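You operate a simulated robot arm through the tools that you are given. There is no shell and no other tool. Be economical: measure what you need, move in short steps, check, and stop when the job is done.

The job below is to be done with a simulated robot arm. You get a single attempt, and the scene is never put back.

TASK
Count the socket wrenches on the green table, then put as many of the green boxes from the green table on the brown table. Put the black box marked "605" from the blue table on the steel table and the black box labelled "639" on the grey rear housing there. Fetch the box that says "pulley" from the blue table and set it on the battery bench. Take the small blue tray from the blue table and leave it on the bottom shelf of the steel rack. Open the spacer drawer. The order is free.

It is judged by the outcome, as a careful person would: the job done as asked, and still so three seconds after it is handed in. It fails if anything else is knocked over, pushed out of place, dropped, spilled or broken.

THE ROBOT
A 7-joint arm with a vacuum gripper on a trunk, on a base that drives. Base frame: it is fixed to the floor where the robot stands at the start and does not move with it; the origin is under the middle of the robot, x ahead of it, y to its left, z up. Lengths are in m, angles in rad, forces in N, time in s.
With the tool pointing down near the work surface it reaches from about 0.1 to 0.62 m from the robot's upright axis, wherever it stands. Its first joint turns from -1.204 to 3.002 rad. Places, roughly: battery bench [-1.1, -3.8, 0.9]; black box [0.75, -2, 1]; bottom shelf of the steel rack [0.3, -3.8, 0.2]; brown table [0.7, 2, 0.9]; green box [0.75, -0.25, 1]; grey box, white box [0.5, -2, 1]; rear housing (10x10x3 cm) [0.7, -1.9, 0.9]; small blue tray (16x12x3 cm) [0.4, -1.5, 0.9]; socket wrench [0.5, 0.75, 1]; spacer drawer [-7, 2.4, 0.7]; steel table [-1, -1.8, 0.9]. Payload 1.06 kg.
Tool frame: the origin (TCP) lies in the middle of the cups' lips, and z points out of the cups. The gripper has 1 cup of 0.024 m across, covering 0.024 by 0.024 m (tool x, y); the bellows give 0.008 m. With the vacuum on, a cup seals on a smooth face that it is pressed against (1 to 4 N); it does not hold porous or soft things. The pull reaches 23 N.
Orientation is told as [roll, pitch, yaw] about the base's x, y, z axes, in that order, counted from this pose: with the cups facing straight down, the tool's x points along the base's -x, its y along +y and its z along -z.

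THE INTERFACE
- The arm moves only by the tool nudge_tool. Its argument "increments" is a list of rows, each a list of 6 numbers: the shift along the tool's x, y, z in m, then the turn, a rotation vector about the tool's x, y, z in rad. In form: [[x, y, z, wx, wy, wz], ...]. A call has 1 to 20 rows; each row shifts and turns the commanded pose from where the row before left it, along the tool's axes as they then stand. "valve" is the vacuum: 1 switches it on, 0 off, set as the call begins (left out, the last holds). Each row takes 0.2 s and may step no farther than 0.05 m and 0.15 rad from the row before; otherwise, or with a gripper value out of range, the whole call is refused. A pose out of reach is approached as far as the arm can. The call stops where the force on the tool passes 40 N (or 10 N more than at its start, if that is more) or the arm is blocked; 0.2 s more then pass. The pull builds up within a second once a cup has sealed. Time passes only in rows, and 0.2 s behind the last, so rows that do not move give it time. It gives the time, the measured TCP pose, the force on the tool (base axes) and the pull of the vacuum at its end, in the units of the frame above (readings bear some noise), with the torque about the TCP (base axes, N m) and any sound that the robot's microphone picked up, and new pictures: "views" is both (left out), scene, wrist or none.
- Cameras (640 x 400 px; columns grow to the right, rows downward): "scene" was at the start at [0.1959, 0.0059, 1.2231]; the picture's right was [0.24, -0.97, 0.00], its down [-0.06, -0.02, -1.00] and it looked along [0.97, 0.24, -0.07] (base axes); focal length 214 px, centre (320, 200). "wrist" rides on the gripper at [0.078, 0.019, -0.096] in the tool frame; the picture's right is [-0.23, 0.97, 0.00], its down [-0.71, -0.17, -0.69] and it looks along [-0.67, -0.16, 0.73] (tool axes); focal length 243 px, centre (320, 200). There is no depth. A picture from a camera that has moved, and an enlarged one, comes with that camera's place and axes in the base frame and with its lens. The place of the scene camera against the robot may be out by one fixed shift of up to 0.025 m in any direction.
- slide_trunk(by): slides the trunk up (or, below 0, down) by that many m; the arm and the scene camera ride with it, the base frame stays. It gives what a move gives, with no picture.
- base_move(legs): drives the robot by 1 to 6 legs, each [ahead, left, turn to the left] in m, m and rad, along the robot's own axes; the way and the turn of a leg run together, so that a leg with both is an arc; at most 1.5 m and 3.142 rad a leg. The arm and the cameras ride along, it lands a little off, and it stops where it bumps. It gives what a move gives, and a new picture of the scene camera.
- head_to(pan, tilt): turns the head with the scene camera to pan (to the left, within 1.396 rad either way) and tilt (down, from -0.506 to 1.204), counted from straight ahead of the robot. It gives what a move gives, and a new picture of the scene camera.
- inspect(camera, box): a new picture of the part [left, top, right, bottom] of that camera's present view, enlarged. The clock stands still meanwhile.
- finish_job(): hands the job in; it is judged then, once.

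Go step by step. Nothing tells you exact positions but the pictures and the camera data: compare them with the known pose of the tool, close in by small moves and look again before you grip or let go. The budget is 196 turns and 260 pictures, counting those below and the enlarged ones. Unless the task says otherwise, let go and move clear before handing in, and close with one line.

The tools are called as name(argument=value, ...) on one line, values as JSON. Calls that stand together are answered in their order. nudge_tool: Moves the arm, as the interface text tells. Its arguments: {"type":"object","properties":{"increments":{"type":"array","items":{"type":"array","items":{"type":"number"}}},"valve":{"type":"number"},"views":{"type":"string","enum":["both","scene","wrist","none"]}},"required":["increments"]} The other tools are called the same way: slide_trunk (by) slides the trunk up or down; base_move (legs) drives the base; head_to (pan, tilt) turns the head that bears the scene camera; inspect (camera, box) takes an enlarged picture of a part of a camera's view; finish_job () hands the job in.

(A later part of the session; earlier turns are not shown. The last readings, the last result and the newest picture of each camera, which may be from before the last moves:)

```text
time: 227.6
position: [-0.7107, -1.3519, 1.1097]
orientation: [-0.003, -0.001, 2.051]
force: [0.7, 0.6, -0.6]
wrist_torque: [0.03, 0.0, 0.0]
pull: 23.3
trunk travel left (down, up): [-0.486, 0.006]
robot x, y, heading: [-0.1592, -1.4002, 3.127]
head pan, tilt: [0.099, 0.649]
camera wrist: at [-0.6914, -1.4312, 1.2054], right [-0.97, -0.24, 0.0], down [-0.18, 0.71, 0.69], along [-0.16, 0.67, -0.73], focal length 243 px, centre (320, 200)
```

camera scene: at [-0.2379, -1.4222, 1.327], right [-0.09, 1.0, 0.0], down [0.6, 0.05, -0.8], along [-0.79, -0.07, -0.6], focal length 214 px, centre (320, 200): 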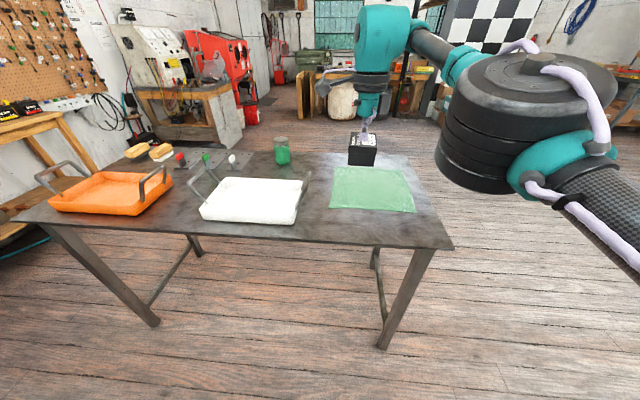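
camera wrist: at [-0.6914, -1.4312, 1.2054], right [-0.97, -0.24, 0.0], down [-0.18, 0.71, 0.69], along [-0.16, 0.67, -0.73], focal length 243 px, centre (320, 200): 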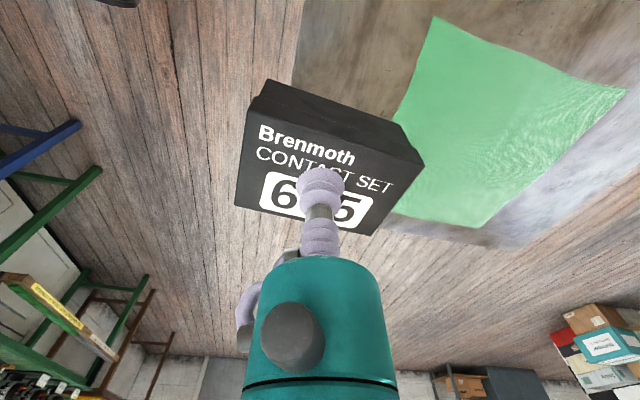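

Strip between table edge (x≈-0.68) and cloth (x≈-0.82) fits the box at x≈-0.752. Creep forward 0.04 and descend.

base_move(legs=[[0.04, 0, 0]])

nudge_tool(increments=[[0, 0, 0.045, 0, 0, 0], [0, 0, 0.045, 0, 0, 0], [0, 0, 0.04, 0, 0, 0], [0, 0, 0.02, 0, 0, 0]], views="both")

```text
time: 228.5
position: [-0.7514, -1.3521, 1.1098]
orientation: [-0.004, 0.0, 2.052]
force: [-1.1, 0.2, -0.5]
wrist_torque: [-0.03, -0.01, -0.06]
pull: 22.8
trunk travel left (down, up): [-0.486, 0.006]
robot x, y, heading: [-0.2007, -1.3995, 3.126]
head pan, tilt: [0.099, 0.649]
camera scene: at [-0.2789, -1.4217, 1.3268], right [-0.09, 1.0, 0.0], down [0.6, 0.05, -0.8], along [-0.79, -0.07, -0.61], focal length 214 px, centre (320, 200)
```

scene: 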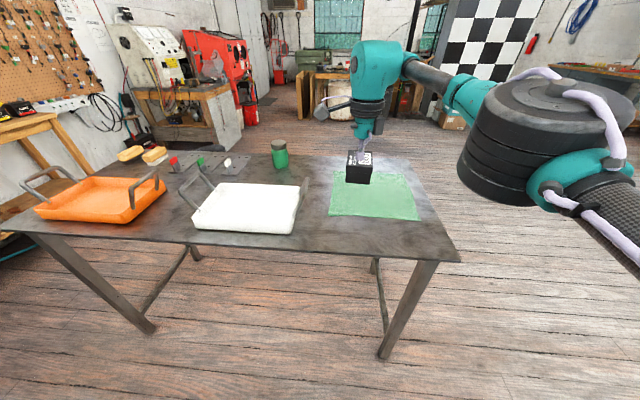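

```text
time: 229.5
position: [-0.7515, -1.3522, 0.9614]
orientation: [0.0, -0.001, 2.05]
force: [0.0, -0.2, -1.2]
wrist_torque: [0.02, 0.01, -0.02]
pull: 23.0
trunk travel left (down, up): [-0.486, 0.006]
robot x, y, heading: [-0.1992, -1.3969, 3.126]
head pan, tilt: [0.099, 0.649]
camera scene: at [-0.2776, -1.4217, 1.327], right [-0.09, 1.0, 0.0], down [0.6, 0.05, -0.8], along [-0.79, -0.07, -0.6], focal length 214 px, centre (320, 200)
camera wrist: at [-0.7312, -1.4316, 1.057], right [-0.97, -0.24, 0.0], down [-0.18, 0.71, 0.69], along [-0.17, 0.67, -0.73], focal length 243 px, centre (320, 200)
```

scene: 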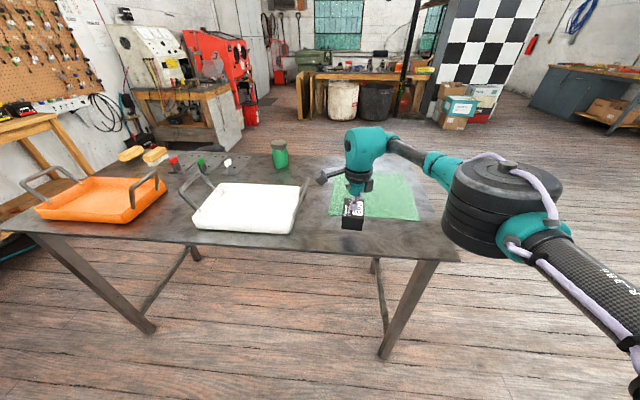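
wrist: 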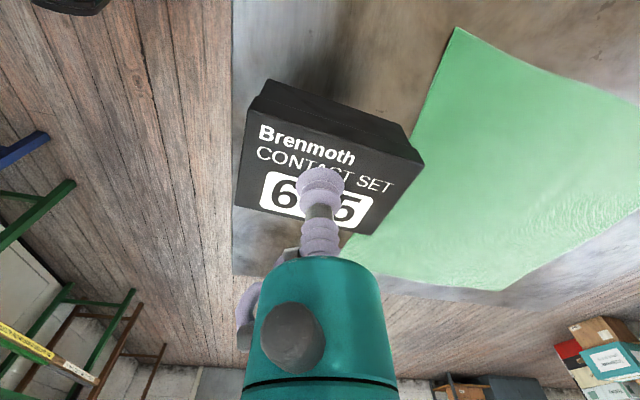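

Good placement. Lower in small steps to contact.

nudge_tool(increments=[[0, 0, 0.02, 0, 0, 0], [0, 0, 0.012, 0, 0, 0], [0, 0, 0.006, 0, 0, 0], [0, 0, 0.004, 0, 0, 0], [0, 0, 0, 0, 0, 0]], views="none")

```text
time: 230.7
position: [-0.7508, -1.3509, 0.9186]
orientation: [0.001, 0.001, 2.053]
force: [0.3, -0.1, -1.2]
wrist_torque: [0.03, -0.02, -0.02]
pull: 22.6
trunk travel left (down, up): [-0.486, 0.006]
robot x, y, heading: [-0.2012, -1.3971, 3.125]
head pan, tilt: [0.099, 0.649]
```

nudge_tool(increments=[[0, 0, 0.004, 0, 0, 0], [0, 0, 0.004, 0, 0, 0], [0, 0, 0, 0, 0, 0]], views="none")

```text
time: 231.5
position: [-0.7506, -1.3517, 0.911]
orientation: [0.0, -0.003, 2.054]
force: [0.5, 0.0, -0.6]
wrist_torque: [-0.02, 0.01, -0.02]
pull: 23.0
trunk travel left (down, up): [-0.486, 0.006]
robot x, y, heading: [-0.1953, -1.3946, 3.127]
head pan, tilt: [0.099, 0.649]
```

nudge_tool(increments=[[0, 0, 0.004, 0, 0, 0], [0, 0, 0.004, 0, 0, 0], [0, 0, 0.004, 0, 0, 0], [0, 0, 0, 0, 0, 0]], views="scene")

```text
time: 232.5
position: [-0.7513, -1.3517, 0.9015]
orientation: [0.003, -0.002, 2.053]
force: [-4.5, 2.6, 19.3]
wrist_torque: [-0.02, -0.08, -0.03]
pull: 23.3
trunk travel left (down, up): [-0.486, 0.006]
robot x, y, heading: [-0.1973, -1.3984, 3.126]
head pan, tilt: [0.099, 0.649]
camera scene: at [-0.2763, -1.4214, 1.3273], right [-0.09, 1.0, 0.0], down [0.6, 0.05, -0.8], along [-0.79, -0.07, -0.6], focal length 214 px, centre (320, 200)
```

scene: 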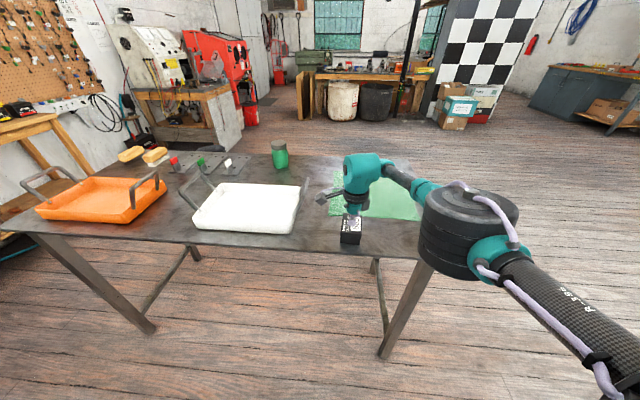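

Contact at ≈0.903. Release, lift, then back off and turn to the blue table.

nudge_tool(increments=[[0, 0, 0, 0, 0, 0], [0, 0, 0, 0, 0, 0], [0, 0, 0, 0, 0, 0], [0, 0, -0.01, 0, 0, 0], [0, 0, -0.03, 0, 0, 0], [0, 0, -0.045, 0, 0, 0], [0, 0, -0.045, 0, 0, 0], [0, 0, -0.045, 0, 0, 0], [0, 0, -0.045, 0, 0, 0]], valve=0, views="scene")

base_move(legs=[[-0.05, 0, 0], [0, 0, 1.571], [0.62, 0, 0], [0, 0, 1.571]])

```text
time: 234.5
position: [-0.7485, -1.3516, 1.1202]
orientation: [-0.003, -0.001, 2.053]
force: [0.7, -0.6, 0.5]
wrist_torque: [0.02, 0.02, 0.02]
pull: 0.1
trunk travel left (down, up): [-0.486, 0.006]
robot x, y, heading: [-0.1987, -1.3983, 3.129]
head pan, tilt: [0.099, 0.649]
camera scene: at [-0.2771, -1.422, 1.327], right [-0.09, 1.0, 0.0], down [0.6, 0.05, -0.8], along [-0.79, -0.07, -0.6], focal length 214 px, centre (320, 200)
```

scene: 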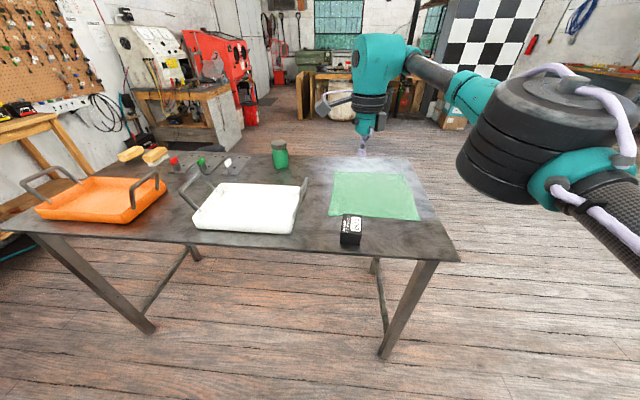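

```text
time: 246.1
position: [0.3928, -2.0856, 1.118]
orientation: [-0.001, 0.001, -1.125]
force: [1.2, -1.0, 0.5]
wrist_torque: [0.0, -0.01, 0.02]
pull: 0.2
trunk travel left (down, up): [-0.486, 0.006]
robot x, y, heading: [-0.1532, -2.0166, -0.055]
head pan, tilt: [0.099, 0.649]
camera scene: at [-0.0452, -2.0309, 1.327], right [0.05, -1.0, 0.0], down [-0.6, -0.03, -0.8], along [0.8, 0.04, -0.6], focal length 214 px, centre (320, 200)
```

scene: 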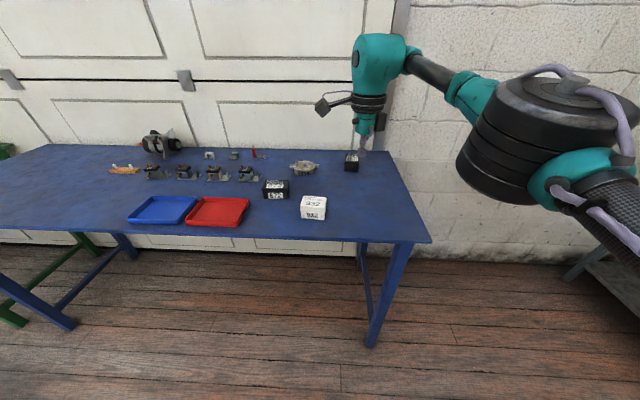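

Heading is slightly off; correct it, lower the trunk 0.13 and raise the tool.

base_move(legs=[[0, 0, 0.055]])

slide_trunk(by=-0.13)

nudge_tool(increments=[[0, 0, -0.04, 0, 0, 0], [0, 0, -0.04, 0, 0, 0], [0, 0, -0.04, 0, 0, 0]], views="both")

```text
time: 247.0
position: [0.3966, -2.055, 1.1188]
orientation: [0.001, -0.001, -1.071]
force: [0.2, 0.0, 0.1]
wrist_torque: [0.0, 0.0, -0.01]
pull: 0.1
trunk travel left (down, up): [-0.486, 0.006]
robot x, y, heading: [-0.1585, -2.0164, 0.007]
head pan, tilt: [0.099, 0.649]
camera scene: at [-0.0455, -2.0257, 1.327], right [0.1, -0.99, 0.0], down [-0.6, -0.06, -0.8], along [0.79, 0.08, -0.6], focal length 214 px, centre (320, 200)
```

scene: 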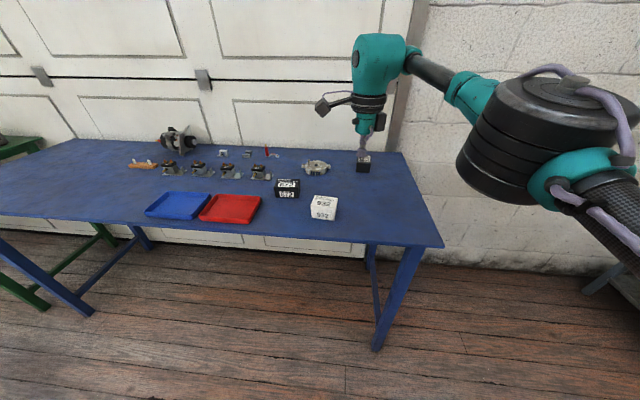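

```text
time: 248.5
position: [0.3959, -2.0561, 0.9899]
orientation: [-0.001, -0.001, -1.073]
force: [-0.6, -0.7, 0.5]
wrist_torque: [-0.02, 0.0, 0.01]
pull: 0.0
trunk travel left (down, up): [-0.356, 0.136]
robot x, y, heading: [-0.1611, -2.0154, 0.004]
head pan, tilt: [0.099, 0.649]
```

```text
time: 249.3
position: [0.3953, -2.0567, 1.1099]
orientation: [-0.001, 0.0, -1.07]
force: [-0.3, 0.6, -0.3]
wrist_torque: [-0.01, 0.04, 0.03]
pull: 0.0
trunk travel left (down, up): [-0.356, 0.136]
robot x, y, heading: [-0.1565, -2.0164, 0.001]
head pan, tilt: [0.099, 0.649]
camera scene: at [0.0349, -2.0252, 1.1819], right [0.1, -0.99, 0.0], down [-0.6, -0.06, -0.8], along [0.79, 0.08, -0.6], focal length 214 px, centre (320, 200)
camera wrist: at [0.3754, -1.9794, 1.2051], right [0.97, 0.26, 0.0], down [0.19, -0.7, 0.69], along [0.18, -0.66, -0.73], focal length 243 px, centre (320, 200)
```

scene: 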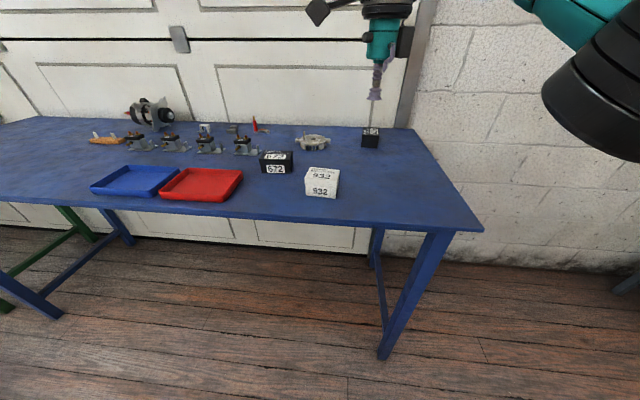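
wrist: 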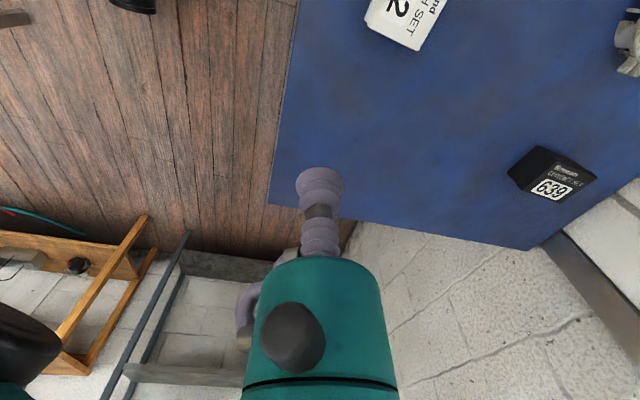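

Drive to x≈0.13 and check table-edge clearance with the head tilted down.

base_move(legs=[[0, -0.05, 0], [0.28, 0, 0]])

head_to(pan=0.3, tilt=1.2)

nudge_tool(increments=[[0, 0, 0.04, 0, 0, 0]], views="wrist")

```text
time: 252.0
position: [0.6672, -2.1036, 1.1088]
orientation: [-0.003, -0.001, -1.067]
force: [-0.6, -0.3, 0.3]
wrist_torque: [-0.01, 0.02, -0.02]
pull: 0.0
trunk travel left (down, up): [-0.356, 0.136]
robot x, y, heading: [0.1159, -2.0656, 0.005]
head pan, tilt: [0.099, 0.649]
camera scene: at [0.3077, -2.0738, 1.1817], right [0.11, -0.99, 0.0], down [-0.6, -0.06, -0.8], along [0.79, 0.08, -0.6], focal length 214 px, centre (320, 200)
```

scene: 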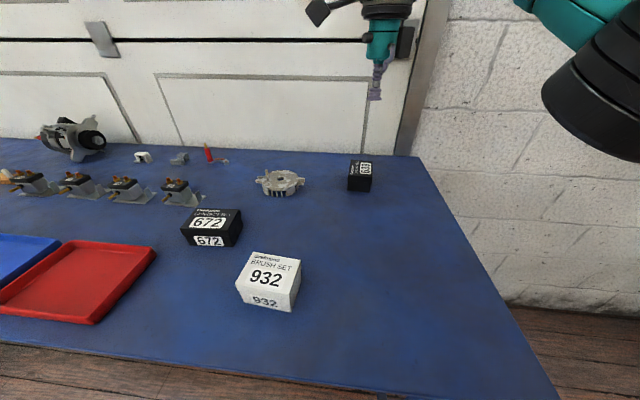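

```text
time: 252.9
position: [0.6673, -2.1037, 1.1091]
orientation: [-0.001, -0.001, -1.067]
force: [-0.7, 0.3, 0.1]
wrist_torque: [-0.01, 0.04, 0.0]
pull: 0.0
trunk travel left (down, up): [-0.356, 0.136]
robot x, y, heading: [0.1203, -2.0629, 0.007]
head pan, tilt: [0.3, 1.201]
camera scene: at [0.2742, -2.0662, 1.1416], right [0.3, -0.95, 0.0], down [-0.89, -0.28, -0.36], along [0.35, 0.11, -0.93], focal length 214 px, centre (320, 200)
```

scene: 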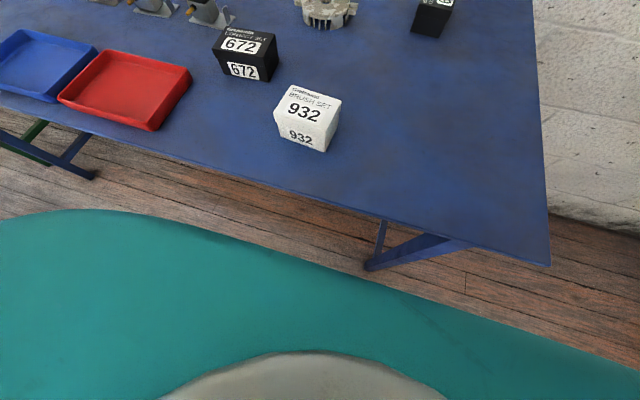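

```text
time: 253.3
position: [0.6675, -2.1041, 1.0671]
orientation: [0.002, -0.001, -1.068]
force: [-0.5, 0.1, 0.5]
wrist_torque: [0.05, 0.03, -0.01]
pull: 0.1
trunk travel left (down, up): [-0.356, 0.136]
robot x, y, heading: [0.118, -2.065, 0.012]
head pan, tilt: [0.3, 1.201]
camera wrist: at [0.6475, -2.0271, 1.1633], right [0.96, 0.26, 0.0], down [0.19, -0.7, 0.69], along [0.18, -0.66, -0.73], focal length 243 px, centre (320, 200)
```

wrist: 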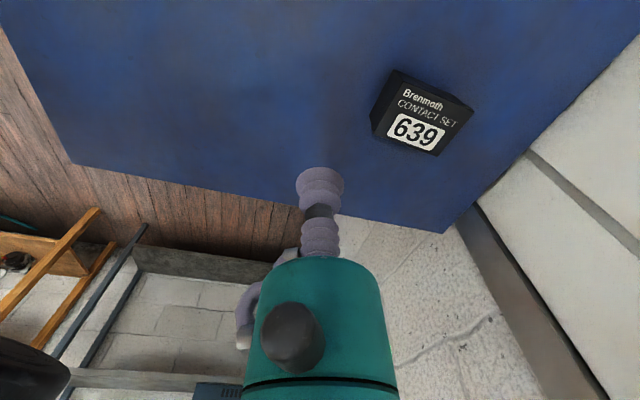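

639 centre ≈[0.78, -2.107]. Chest gap to the table edge is ~7 cm; creep 0.045 ahead, go down, then out.

base_move(legs=[[0.045, 0, -0.01]])

nudge_tool(increments=[[0, 0, 0.045, 0, 0, 0], [-0.005, 0.009, 0.045, 0, 0, 0], [-0.01, 0.018, 0, 0, 0, 0], [-0.01, 0.018, 0, 0, 0, 0], [-0.005, 0.009, 0, 0, 0, 0]], valve=1, views="both")

```text
time: 254.2
position: [0.7129, -2.109, 1.0667]
orientation: [-0.001, 0.0, -1.079]
force: [-0.2, -0.6, -0.3]
wrist_torque: [-0.03, 0.02, 0.03]
pull: 0.1
trunk travel left (down, up): [-0.356, 0.136]
robot x, y, heading: [0.1583, -2.0644, -0.004]
head pan, tilt: [0.3, 1.201]
camera scene: at [0.32, -2.0676, 1.1414], right [0.29, -0.96, 0.0], down [-0.89, -0.27, -0.36], along [0.35, 0.11, -0.93], focal length 214 px, centre (320, 200)
```

scene: 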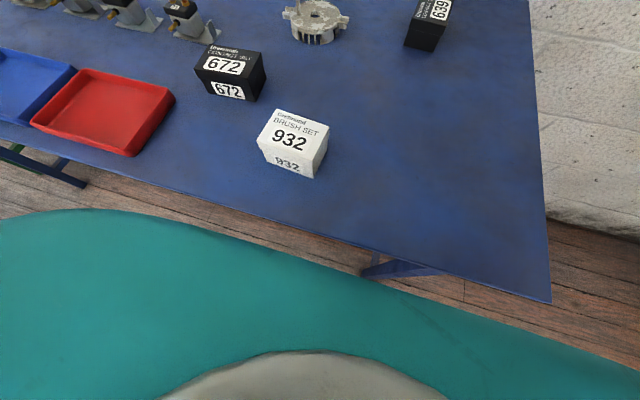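

```text
time: 255.4
position: [0.7741, -2.1118, 0.9787]
orientation: [0.0, -0.001, -1.077]
force: [-0.3, 0.1, -0.2]
wrist_torque: [0.01, -0.01, 0.01]
pull: 0.0
trunk travel left (down, up): [-0.356, 0.136]
robot x, y, heading: [0.1623, -2.0645, 0.001]
head pan, tilt: [0.3, 1.201]
camera scene: at [0.3192, -2.0674, 1.1415], right [0.29, -0.96, 0.0], down [-0.89, -0.27, -0.36], along [0.35, 0.11, -0.93], focal length 214 px, centre (320, 200)
camera wrist: at [0.7544, -2.0341, 1.0741], right [0.97, 0.25, 0.0], down [0.18, -0.7, 0.69], along [0.17, -0.66, -0.73], focal length 243 px, centre (320, 200)
```

scene: 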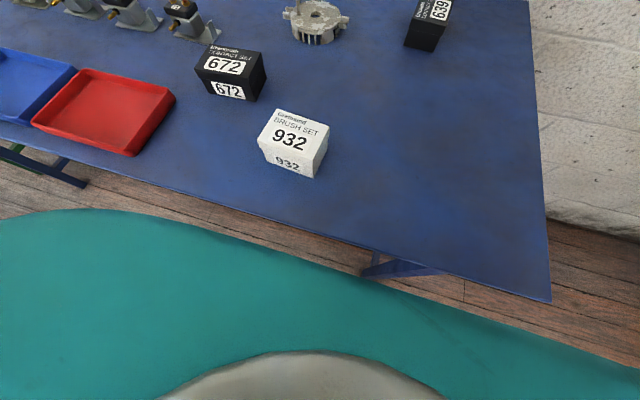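
wrist: 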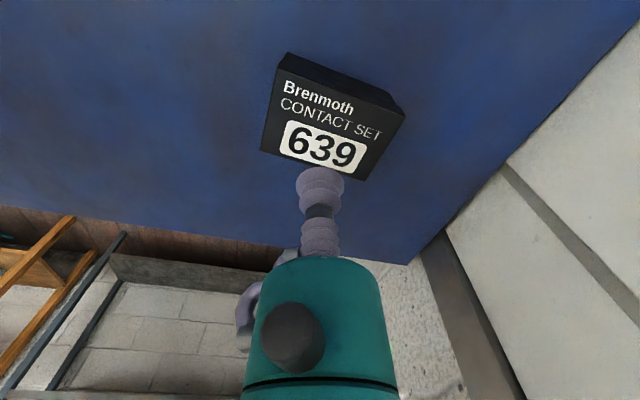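

Centre it (+4 mm, +10 mm) and press down.

nudge_tool(increments=[[0.007, 0.008, 0.03, 0, 0, 0], [0, 0, 0.018, 0, 0, 0], [0, 0, 0.006, 0, 0, 0], [0, 0, 0.005, 0, 0, 0], [0, 0, 0, 0, 0, 0], [0, 0, 0, 0, 0, 0]], views="wrist")

```text
time: 256.9
position: [0.7771, -2.101, 0.9206]
orientation: [0.0, -0.002, -1.079]
force: [7.7, -2.4, 17.8]
wrist_torque: [0.0, 0.05, -0.01]
pull: 22.9
trunk travel left (down, up): [-0.356, 0.136]
robot x, y, heading: [0.1594, -2.0716, -0.005]
head pan, tilt: [0.3, 1.201]
camera wrist: at [0.7581, -2.0235, 1.0161], right [0.97, 0.25, 0.0], down [0.18, -0.7, 0.69], along [0.17, -0.66, -0.73], focal length 243 px, centre (320, 200)
```

wrist: 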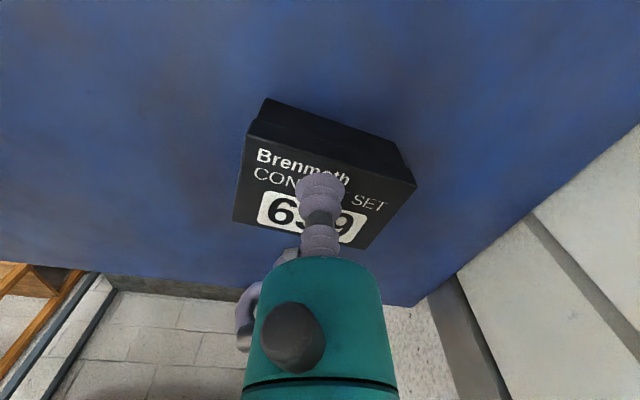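

Sealed. Lift 0.11, shift the base left 0.185 and look at the housing.

nudge_tool(increments=[[0, 0, -0.02, 0, 0, 0], [0, 0, -0.04, 0, 0, 0], [0.008, -0.014, -0.04, 0, 0, 0], [0.008, -0.014, -0.02, 0, 0, 0]], views="none")

base_move(legs=[[0, 0.185, 0]])

head_to(pan=0.0, tilt=0.6)

nudge_tool(increments=[[0, 0, 0, 0, 0, 0]], views="wrist")

```text
time: 257.9
position: [0.7438, -2.0977, 1.0394]
orientation: [-0.002, 0.0, -1.078]
force: [-0.1, -0.2, -0.8]
wrist_torque: [0.01, 0.03, 0.02]
pull: 23.0
trunk travel left (down, up): [-0.356, 0.136]
robot x, y, heading: [0.1631, -2.067, -0.003]
head pan, tilt: [0.3, 1.201]
```

```text
time: 260.1
position: [0.744, -1.9129, 1.0397]
orientation: [-0.002, -0.003, -1.077]
force: [-0.2, -0.1, -1.0]
wrist_torque: [-0.02, 0.02, 0.0]
pull: 22.4
trunk travel left (down, up): [-0.356, 0.136]
robot x, y, heading: [0.164, -1.8812, 0.003]
head pan, tilt: [0.3, 1.201]
camera scene: at [0.3197, -1.8831, 1.1415], right [0.29, -0.96, 0.0], down [-0.89, -0.27, -0.36], along [0.35, 0.11, -0.93], focal length 214 px, centre (320, 200)
```

scene: 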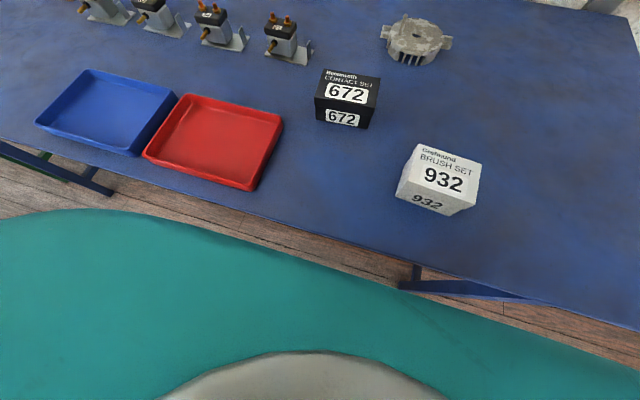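

```text
time: 261.1
position: [0.7462, -1.9123, 1.0409]
orientation: [0.0, 0.001, -1.076]
force: [0.7, -0.1, -0.2]
wrist_torque: [-0.01, -0.01, -0.02]
pull: 23.0
trunk travel left (down, up): [-0.356, 0.136]
robot x, y, heading: [0.1602, -1.8853, -0.002]
head pan, tilt: [0.0, 0.6]
camera scene: at [0.3547, -1.8999, 1.186], right [0.0, -1.0, 0.0], down [-0.57, 0.0, -0.82], along [0.82, 0.0, -0.57], focal length 214 px, centre (320, 200)
```

scene: 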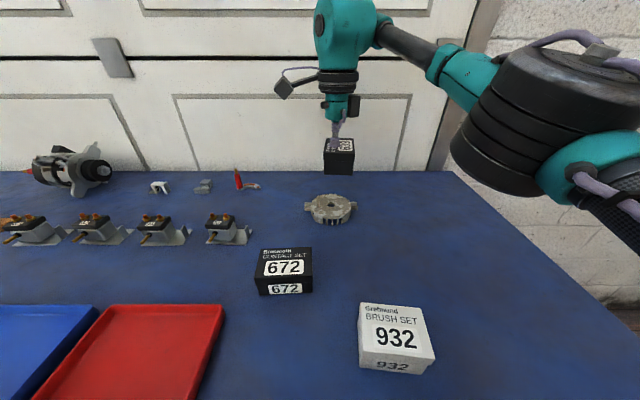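

```text
time: 261.5
position: [0.7448, -1.9136, 1.0409]
orientation: [0.0, -0.001, -1.076]
force: [-0.3, 0.0, -1.4]
wrist_torque: [-0.01, 0.0, -0.01]
pull: 23.1
trunk travel left (down, up): [-0.356, 0.136]
robot x, y, heading: [0.164, -1.8834, -0.002]
head pan, tilt: [0.0, 0.6]
camera wrist: at [0.7248, -1.836, 1.1359], right [0.97, 0.25, 0.0], down [0.18, -0.7, 0.69], along [0.17, -0.66, -0.73], focal length 243 px, centre (320, 200)
```

wrist: 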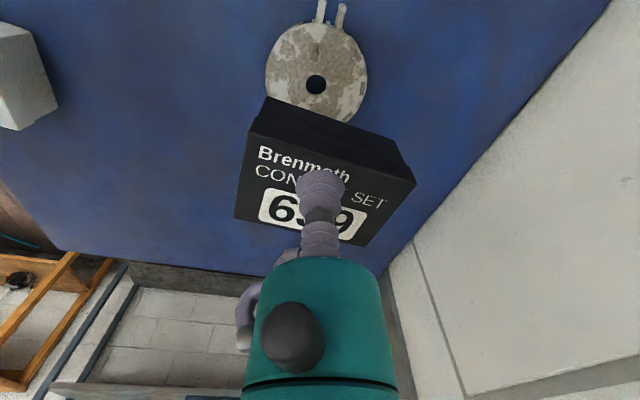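

Housing hub ≈[0.740, -1.910]. Descend to just above and look.

nudge_tool(increments=[[0.006, -0.002, 0.03, 0, 0, 0], [0, 0, 0.03, 0, 0, 0], [0, 0, 0.012, 0, 0, 0], [0, 0, 0, 0, 0, 0]], views="both")

```text
time: 262.5
position: [0.7401, -1.908, 0.9675]
orientation: [0.0, -0.001, -1.077]
force: [0.1, -0.7, -1.1]
wrist_torque: [0.06, 0.0, -0.01]
pull: 23.2
trunk travel left (down, up): [-0.356, 0.136]
robot x, y, heading: [0.1618, -1.882, -0.0]
head pan, tilt: [0.0, 0.6]
camera scene: at [0.3547, -1.8999, 1.1861], right [0.0, -1.0, 0.0], down [-0.56, 0.0, -0.83], along [0.83, 0.0, -0.56], focal length 214 px, centre (320, 200)
camera wrist: at [0.7205, -1.8313, 1.0633], right [0.97, 0.25, 0.0], down [0.18, -0.7, 0.69], along [0.17, -0.66, -0.73], focal length 243 px, centre (320, 200)
```

scene: 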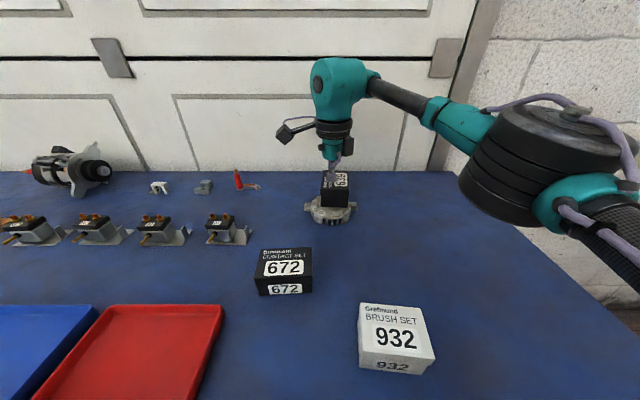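
wrist: 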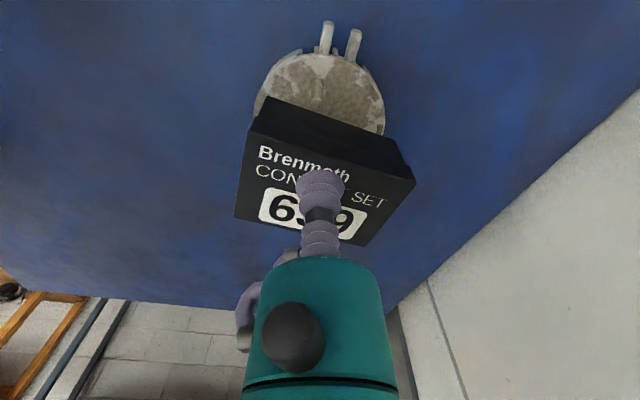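

Aligned above the housing. Lower in small steps.

nudge_tool(increments=[[0, 0, 0.006, 0, 0, 0], [0, 0, 0.004, 0, 0, 0], [0, 0, 0.004, 0, 0, 0], [0, 0, 0, 0, 0, 0]], views="none")

```text
time: 263.5
position: [0.7389, -1.9085, 0.9545]
orientation: [-0.001, 0.001, -1.077]
force: [-0.9, 0.3, -1.1]
wrist_torque: [0.02, -0.01, 0.05]
pull: 23.0
trunk travel left (down, up): [-0.356, 0.136]
robot x, y, heading: [0.1608, -1.8815, -0.002]
head pan, tilt: [0.0, 0.6]
```

nudge_tool(increments=[[0, 0, 0.004, 0, 0, 0], [0, 0, 0.003, 0, 0, 0], [0, 0, 0, 0, 0, 0]], views="both")

```text
time: 264.3
position: [0.7396, -1.909, 0.9482]
orientation: [0.001, 0.0, -1.074]
force: [2.7, 0.0, 4.9]
wrist_torque: [0.0, 0.02, 0.02]
pull: 23.1
trunk travel left (down, up): [-0.356, 0.136]
robot x, y, heading: [0.161, -1.8851, -0.006]
head pan, tilt: [0.0, 0.6]
camera scene: at [0.3545, -1.8999, 1.1862], right [0.0, -1.0, 0.0], down [-0.56, 0.0, -0.83], along [0.83, 0.0, -0.56], focal length 214 px, centre (320, 200)
camera wrist: at [0.7201, -1.8318, 1.0438], right [0.97, 0.25, 0.0], down [0.18, -0.7, 0.69], along [0.17, -0.66, -0.73], focal length 243 px, centre (320, 200)
```

scene: 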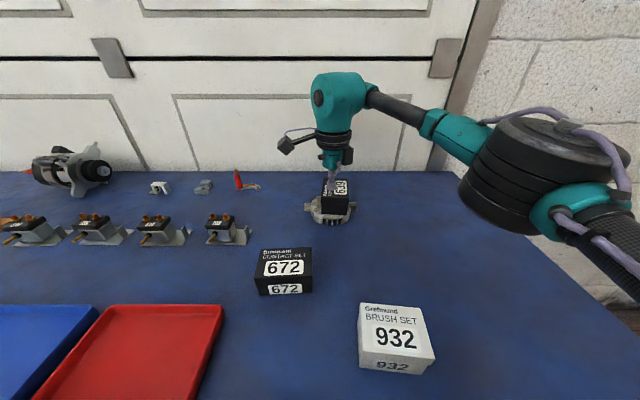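
wrist: 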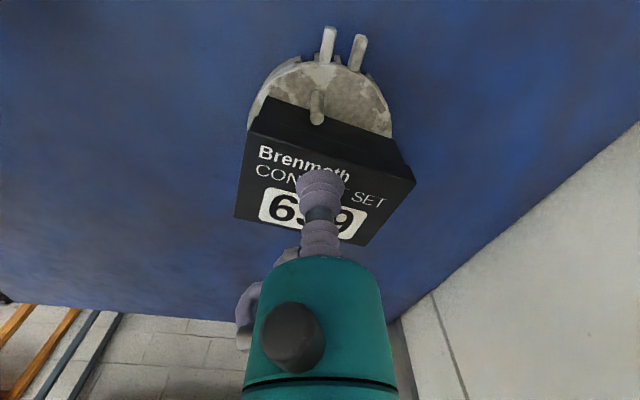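

A small post-like thing appears at the box edge; zoom in before releasing.

inspect(camera="wrist", box=[230, 20, 430, 150])

inspect(camera="scene", box=[280, 140, 390, 240])

```text
3.08 times, centred on (330, 85) of wrist
camera zoom: at [0.7201, -1.8318, 1.0438], right [0.97, 0.25, 0.0], down [0.18, -0.7, 0.69], along [0.17, -0.66, -0.73], focal length 746 px, centre (289, 554)
```

zoom: 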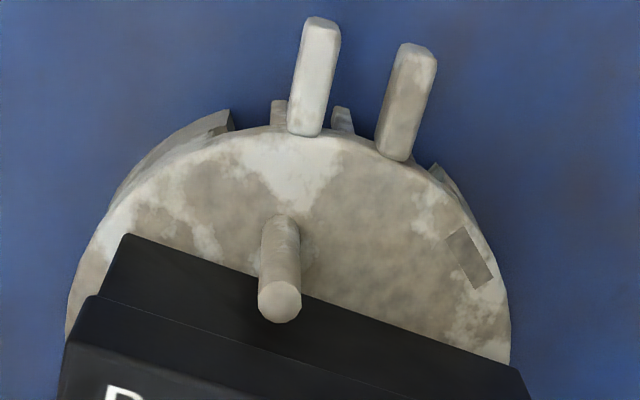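

```text
4.00 times, centred on (335, 190) of scene
camera zoom: at [0.3545, -1.8999, 1.1862], right [0.0, -1.0, 0.0], down [-0.56, 0.0, -0.83], along [0.83, 0.0, -0.56], focal length 858 px, centre (260, 240)
```

zoom: 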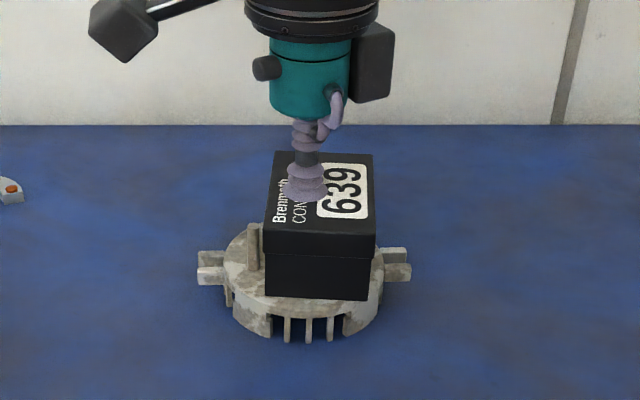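

That stud wasn't visible before. I'll lift 4 cm with the box still held and look again.

nudge_tool(increments=[[0, 0, -0.01, 0, 0, 0], [0, 0, -0.03, 0, 0, 0], [0, 0, -0.03, 0, 0, 0]], views="both")

inspect(camera="scene", box=[280, 140, 390, 240])

```text
time: 265.1
position: [0.7398, -1.9084, 1.0169]
orientation: [0.0, -0.002, -1.077]
force: [0.1, 0.9, -0.9]
wrist_torque: [0.02, -0.04, 0.05]
pull: 23.2
trunk travel left (down, up): [-0.356, 0.136]
robot x, y, heading: [0.1614, -1.8826, 0.002]
head pan, tilt: [0.0, 0.6]
camera scene: at [0.3545, -1.8998, 1.1861], right [0.0, -1.0, 0.0], down [-0.56, 0.0, -0.83], along [0.83, 0.0, -0.56], focal length 214 px, centre (320, 200)
camera wrist: at [0.7201, -1.8314, 1.1126], right [0.97, 0.25, 0.0], down [0.19, -0.7, 0.69], along [0.17, -0.66, -0.73], focal length 243 px, centre (320, 200)
```

scene: 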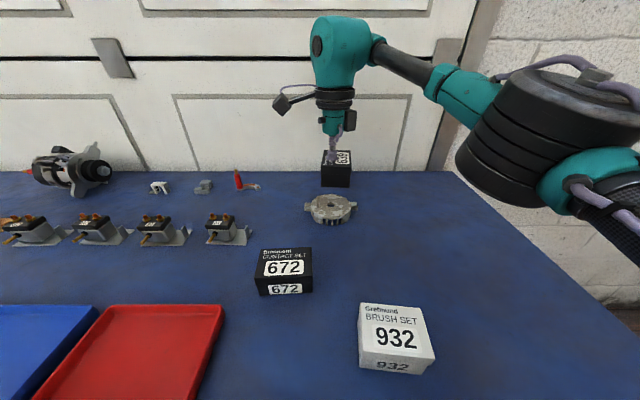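
wrist: 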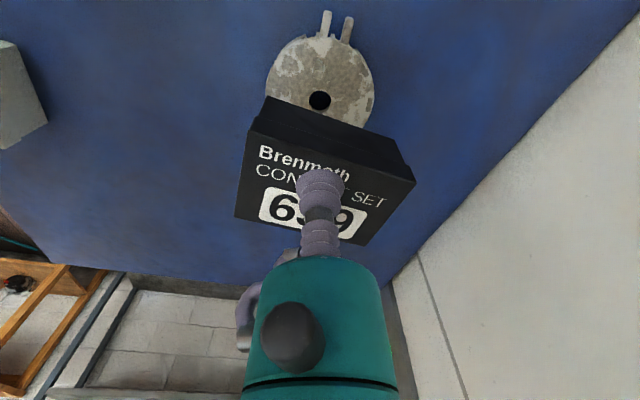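

```text
4.00 times, centred on (335, 190) of scene
camera zoom: at [0.3545, -1.8998, 1.1861], right [0.0, -1.0, 0.0], down [-0.56, 0.0, -0.83], along [0.83, 0.0, -0.56], focal length 858 px, centre (260, 240)
```

zoom: 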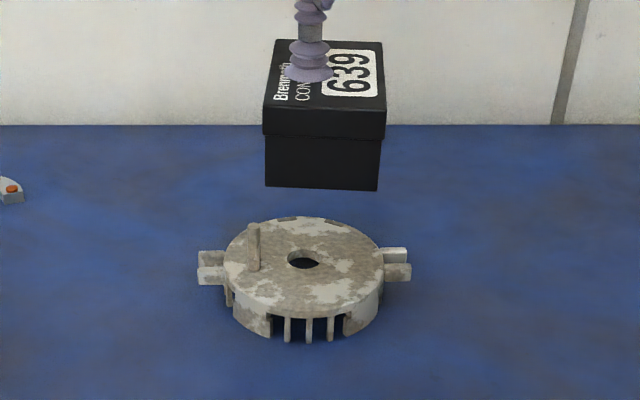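

The housing has a small stud on its left side. I'll shift the box 14 mm right (y≈-1.922) so it clears the stud and still sits centred on the disc.

nudge_tool(increments=[[-0.0123, -0.0067, 0, 0, 0, 0], [0, 0, 0.03, 0, 0, 0], [0, 0, 0.02, 0, 0, 0], [0, 0, 0.01, 0, 0, 0], [0, 0, 0.004, 0, 0, 0], [0, 0, 0.004, 0, 0, 0], [0, 0, 0, 0, 0, 0]], views="wrist")

inspect(camera="scene", box=[280, 140, 390, 240])

```text
time: 266.7
position: [0.7396, -1.923, 0.9493]
orientation: [0.0, -0.003, -1.077]
force: [-0.4, 0.7, -0.2]
wrist_torque: [0.01, 0.0, -0.01]
pull: 22.5
trunk travel left (down, up): [-0.356, 0.136]
robot x, y, heading: [0.1604, -1.8846, 0.004]
head pan, tilt: [0.0, 0.6]
camera wrist: at [0.72, -1.8455, 1.0447], right [0.97, 0.25, 0.0], down [0.18, -0.7, 0.69], along [0.17, -0.66, -0.73], focal length 243 px, centre (320, 200)
```

wrist: 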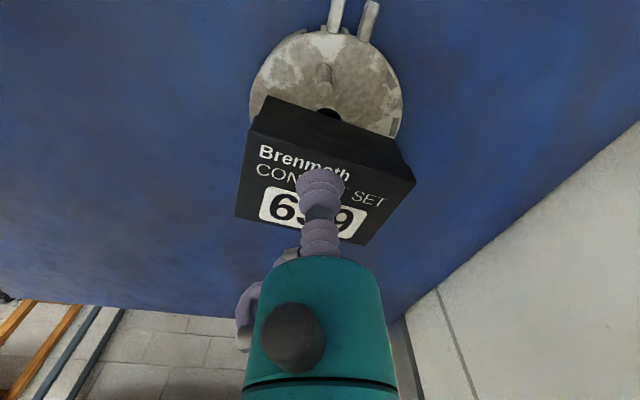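

```text
4.00 times, centred on (335, 190) of scene
camera zoom: at [0.3547, -1.8999, 1.1861], right [0.0, -1.0, 0.0], down [-0.56, 0.0, -0.83], along [0.83, 0.0, -0.56], focal length 858 px, centre (260, 240)
```

zoom: 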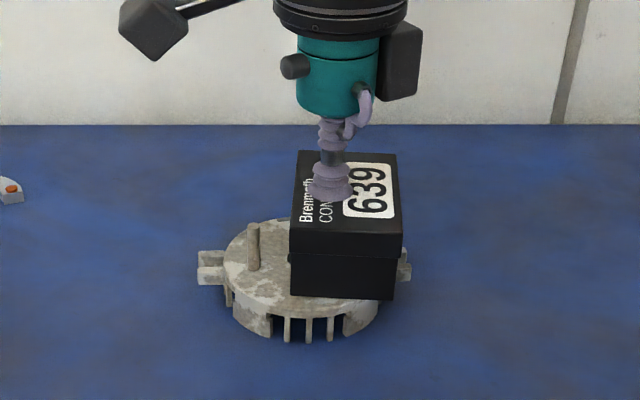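

A little too far right; move back 8 mm left and lower to contact.

nudge_tool(increments=[[0.007, 0.0038, -0.006, 0, 0, 0], [0, 0, 0.006, 0, 0, 0], [0, 0, 0.004, 0, 0, 0], [0, 0, 0, 0, 0, 0]], views="none")

inspect(camera="scene", box=[280, 140, 390, 240])

```text
time: 267.7
position: [0.7406, -1.9141, 0.9477]
orientation: [0.003, -0.002, -1.079]
force: [4.1, -2.5, 18.4]
wrist_torque: [0.0, 0.06, -0.04]
pull: 22.9
trunk travel left (down, up): [-0.356, 0.136]
robot x, y, heading: [0.1624, -1.8839, -0.003]
head pan, tilt: [0.0, 0.6]
```

```text
4.00 times, centred on (335, 190) of scene
camera zoom: at [0.3538, -1.9001, 1.1864], right [0.0, -1.0, 0.0], down [-0.56, 0.0, -0.83], along [0.83, 0.0, -0.56], focal length 858 px, centre (260, 240)
```

zoom: 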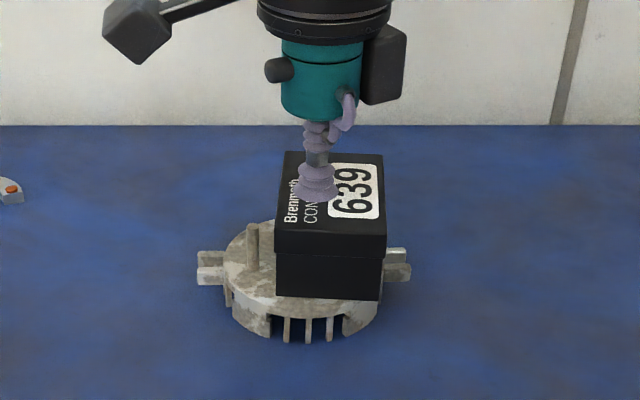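

Seated next to the stud with firm contact. Release and lift clear.

nudge_tool(increments=[[0, 0, 0, 0, 0, 0], [0, 0, 0, 0, 0, 0], [0, 0, 0, 0, 0, 0], [0, 0, -0.01, 0, 0, 0], [0, 0, -0.03, 0, 0, 0], [0, 0, -0.04, 0, 0, 0], [0.01, -0.018, -0.04, 0, 0, 0], [0.015, -0.027, -0.03, 0, 0, 0]], valve=0, views="scene")

inspect(camera="scene", box=[280, 140, 390, 240])

```text
time: 269.5
position: [0.6871, -1.9107, 1.0968]
orientation: [-0.001, -0.002, -1.077]
force: [0.4, 0.3, 0.1]
wrist_torque: [0.02, -0.02, 0.0]
pull: 0.0
trunk travel left (down, up): [-0.356, 0.136]
robot x, y, heading: [0.161, -1.8857, -0.001]
head pan, tilt: [0.0, 0.6]
camera scene: at [0.3543, -1.8999, 1.1862], right [0.0, -1.0, 0.0], down [-0.56, 0.0, -0.83], along [0.83, 0.0, -0.56], focal length 214 px, centre (320, 200)
```

scene: 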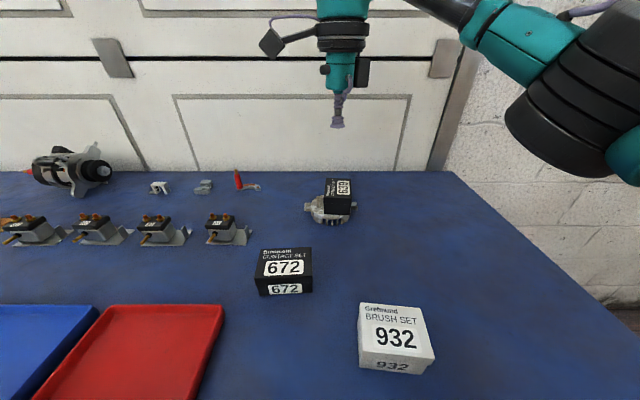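

```text
4.00 times, centred on (335, 190) of scene
camera zoom: at [0.3543, -1.8999, 1.1862], right [0.0, -1.0, 0.0], down [-0.56, 0.0, -0.83], along [0.83, 0.0, -0.56], focal length 858 px, centre (260, 240)
```

zoom: 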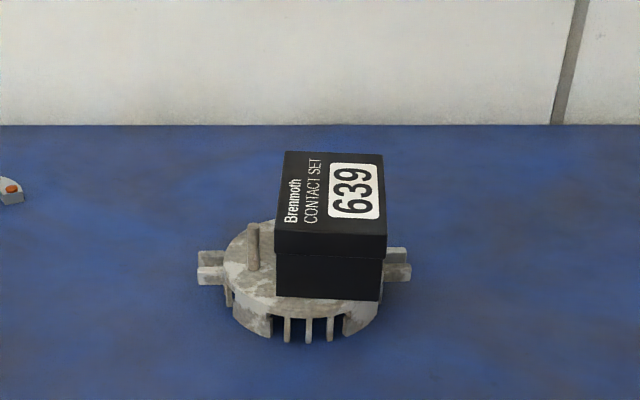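

639 sits stably on the housing. Next the blue tray: I'll raise the trunk for elbow clearance and approach with heading ≈-0.5 so the elbow stays in front of the table.

base_move(legs=[[-0.3, 0, 0], [0, 0.66, 0], [0, 0, -0.5]])

slide_trunk(by=0.12)

head_to(pan=0.2, tilt=0.7)

nudge_tool(increments=[[0, 0, 0.04, 0, 0, 0]], views="wrist")

```text
time: 278.7
position: [0.3129, -1.5089, 1.0954]
orientation: [0.0, 0.0, -1.579]
force: [-0.7, -0.1, -0.2]
wrist_torque: [-0.02, -0.04, -0.02]
pull: 0.0
trunk travel left (down, up): [-0.356, 0.136]
robot x, y, heading: [-0.135, -1.2318, -0.501]
head pan, tilt: [0.0, 0.6]
camera scene: at [0.0369, -1.3343, 1.1861], right [-0.48, -0.88, 0.0], down [-0.49, 0.27, -0.83], along [0.72, -0.4, -0.56], focal length 214 px, centre (320, 200)
```

scene: 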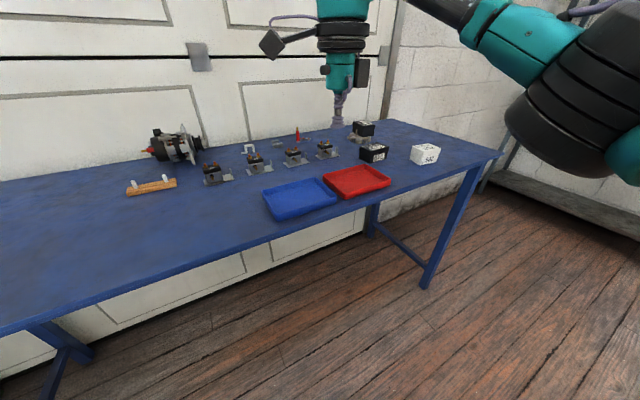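

```text
time: 280.2
position: [0.3136, -1.5107, 1.2139]
orientation: [-0.001, 0.001, -1.577]
force: [-0.4, -0.2, 0.1]
wrist_torque: [-0.01, -0.02, 0.0]
pull: 0.1
trunk travel left (down, up): [-0.476, 0.016]
robot x, y, heading: [-0.1345, -1.2302, -0.502]
head pan, tilt: [0.0, 0.6]
```

```text
time: 280.9
position: [0.3141, -1.5107, 1.215]
orientation: [0.002, -0.002, -1.577]
force: [-0.5, -0.6, -0.2]
wrist_torque: [0.01, -0.02, -0.03]
pull: 0.0
trunk travel left (down, up): [-0.476, 0.016]
robot x, y, heading: [-0.1367, -1.2363, -0.5]
head pan, tilt: [0.201, 0.7]
camera scene: at [-0.0199, -1.2838, 1.313], right [-0.3, -0.95, 0.0], down [-0.61, 0.19, -0.77], along [0.73, -0.23, -0.64], focal length 214 px, centre (320, 200)
```

scene: 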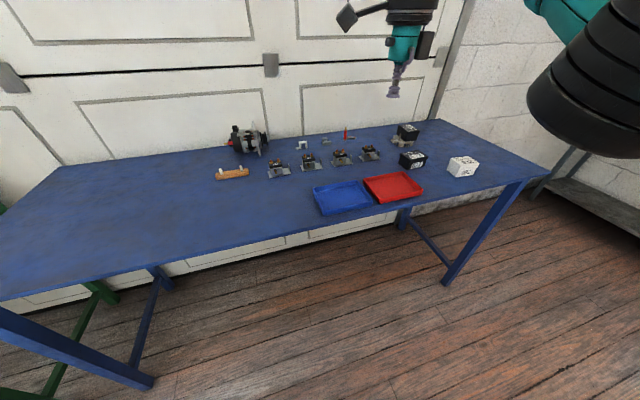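

```text
time: 281.3
position: [0.3113, -1.5117, 1.1757]
orientation: [0.0, 0.0, -1.578]
force: [-1.0, 0.3, 0.1]
wrist_torque: [-0.05, 0.0, 0.03]
pull: 0.0
trunk travel left (down, up): [-0.476, 0.016]
robot x, y, heading: [-0.1347, -1.2305, -0.504]
head pan, tilt: [0.201, 0.7]
camera wrist: at [0.3322, -1.4342, 1.2705], right [0.97, -0.24, 0.0], down [-0.18, -0.71, 0.69], along [-0.17, -0.66, -0.73], focal length 243 px, centre (320, 200)
```

wrist: 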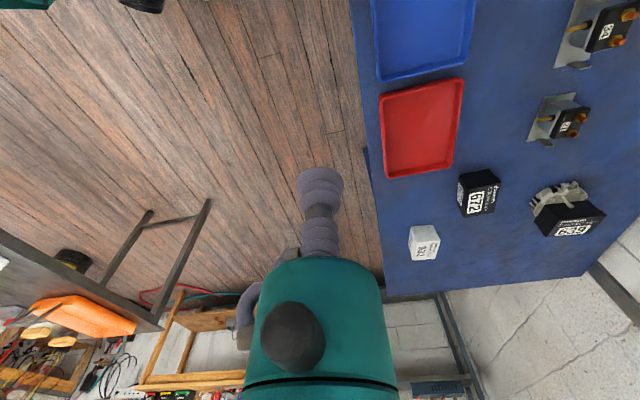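

Blue tray centre ≈[0.455, -1.51]. Shift the base so the tool sits above it, then descend partway.

base_move(legs=[[0.127, 0.07, 0]])

nudge_tool(increments=[[0, 0, 0.045, 0, 0, 0], [0, 0, 0.045, 0, 0, 0], [0, 0, 0.045, 0, 0, 0]], views="both")

```text
time: 282.7
position: [0.4584, -1.5083, 1.1754]
orientation: [-0.002, -0.002, -1.579]
force: [-0.2, -0.1, -0.2]
wrist_torque: [0.0, 0.02, -0.01]
pull: 0.2
trunk travel left (down, up): [-0.476, 0.016]
robot x, y, heading: [0.0099, -1.2319, -0.502]
head pan, tilt: [0.201, 0.7]
camera scene: at [0.1262, -1.2819, 1.3129], right [-0.3, -0.95, 0.0], down [-0.62, 0.19, -0.76], along [0.73, -0.23, -0.64], focal length 214 px, centre (320, 200)
```

scene: 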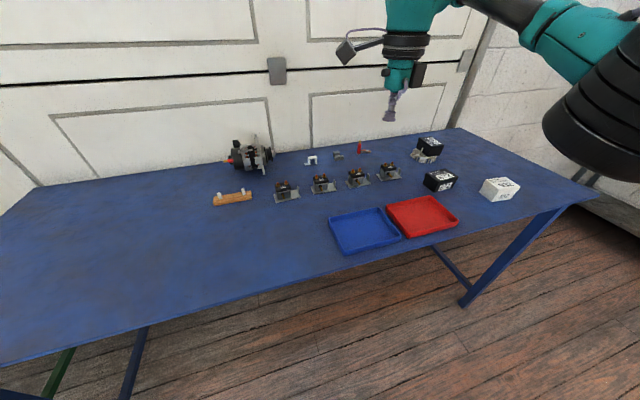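

```text
time: 283.5
position: [0.4565, -1.5116, 1.0418]
orientation: [-0.001, 0.001, -1.58]
force: [-0.1, -0.2, -0.4]
wrist_torque: [0.0, -0.01, 0.03]
pull: 0.0
trunk travel left (down, up): [-0.476, 0.016]
robot x, y, heading: [0.0133, -1.2291, -0.504]
head pan, tilt: [0.201, 0.7]
camera scene: at [0.1255, -1.2822, 1.3129], right [-0.3, -0.95, 0.0], down [-0.62, 0.19, -0.76], along [0.73, -0.23, -0.64], focal length 214 px, centre (320, 200)
camera wrist: at [0.477, -1.4351, 1.1371], right [0.97, -0.24, 0.0], down [-0.18, -0.71, 0.69], along [-0.17, -0.66, -0.73], focal length 243 px, centre (320, 200)
```

scene: 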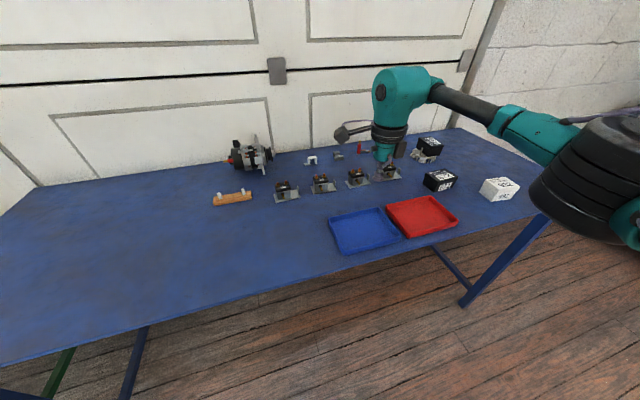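
wrist: 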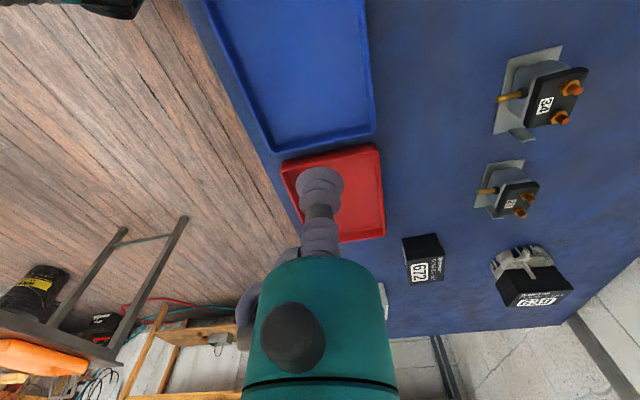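

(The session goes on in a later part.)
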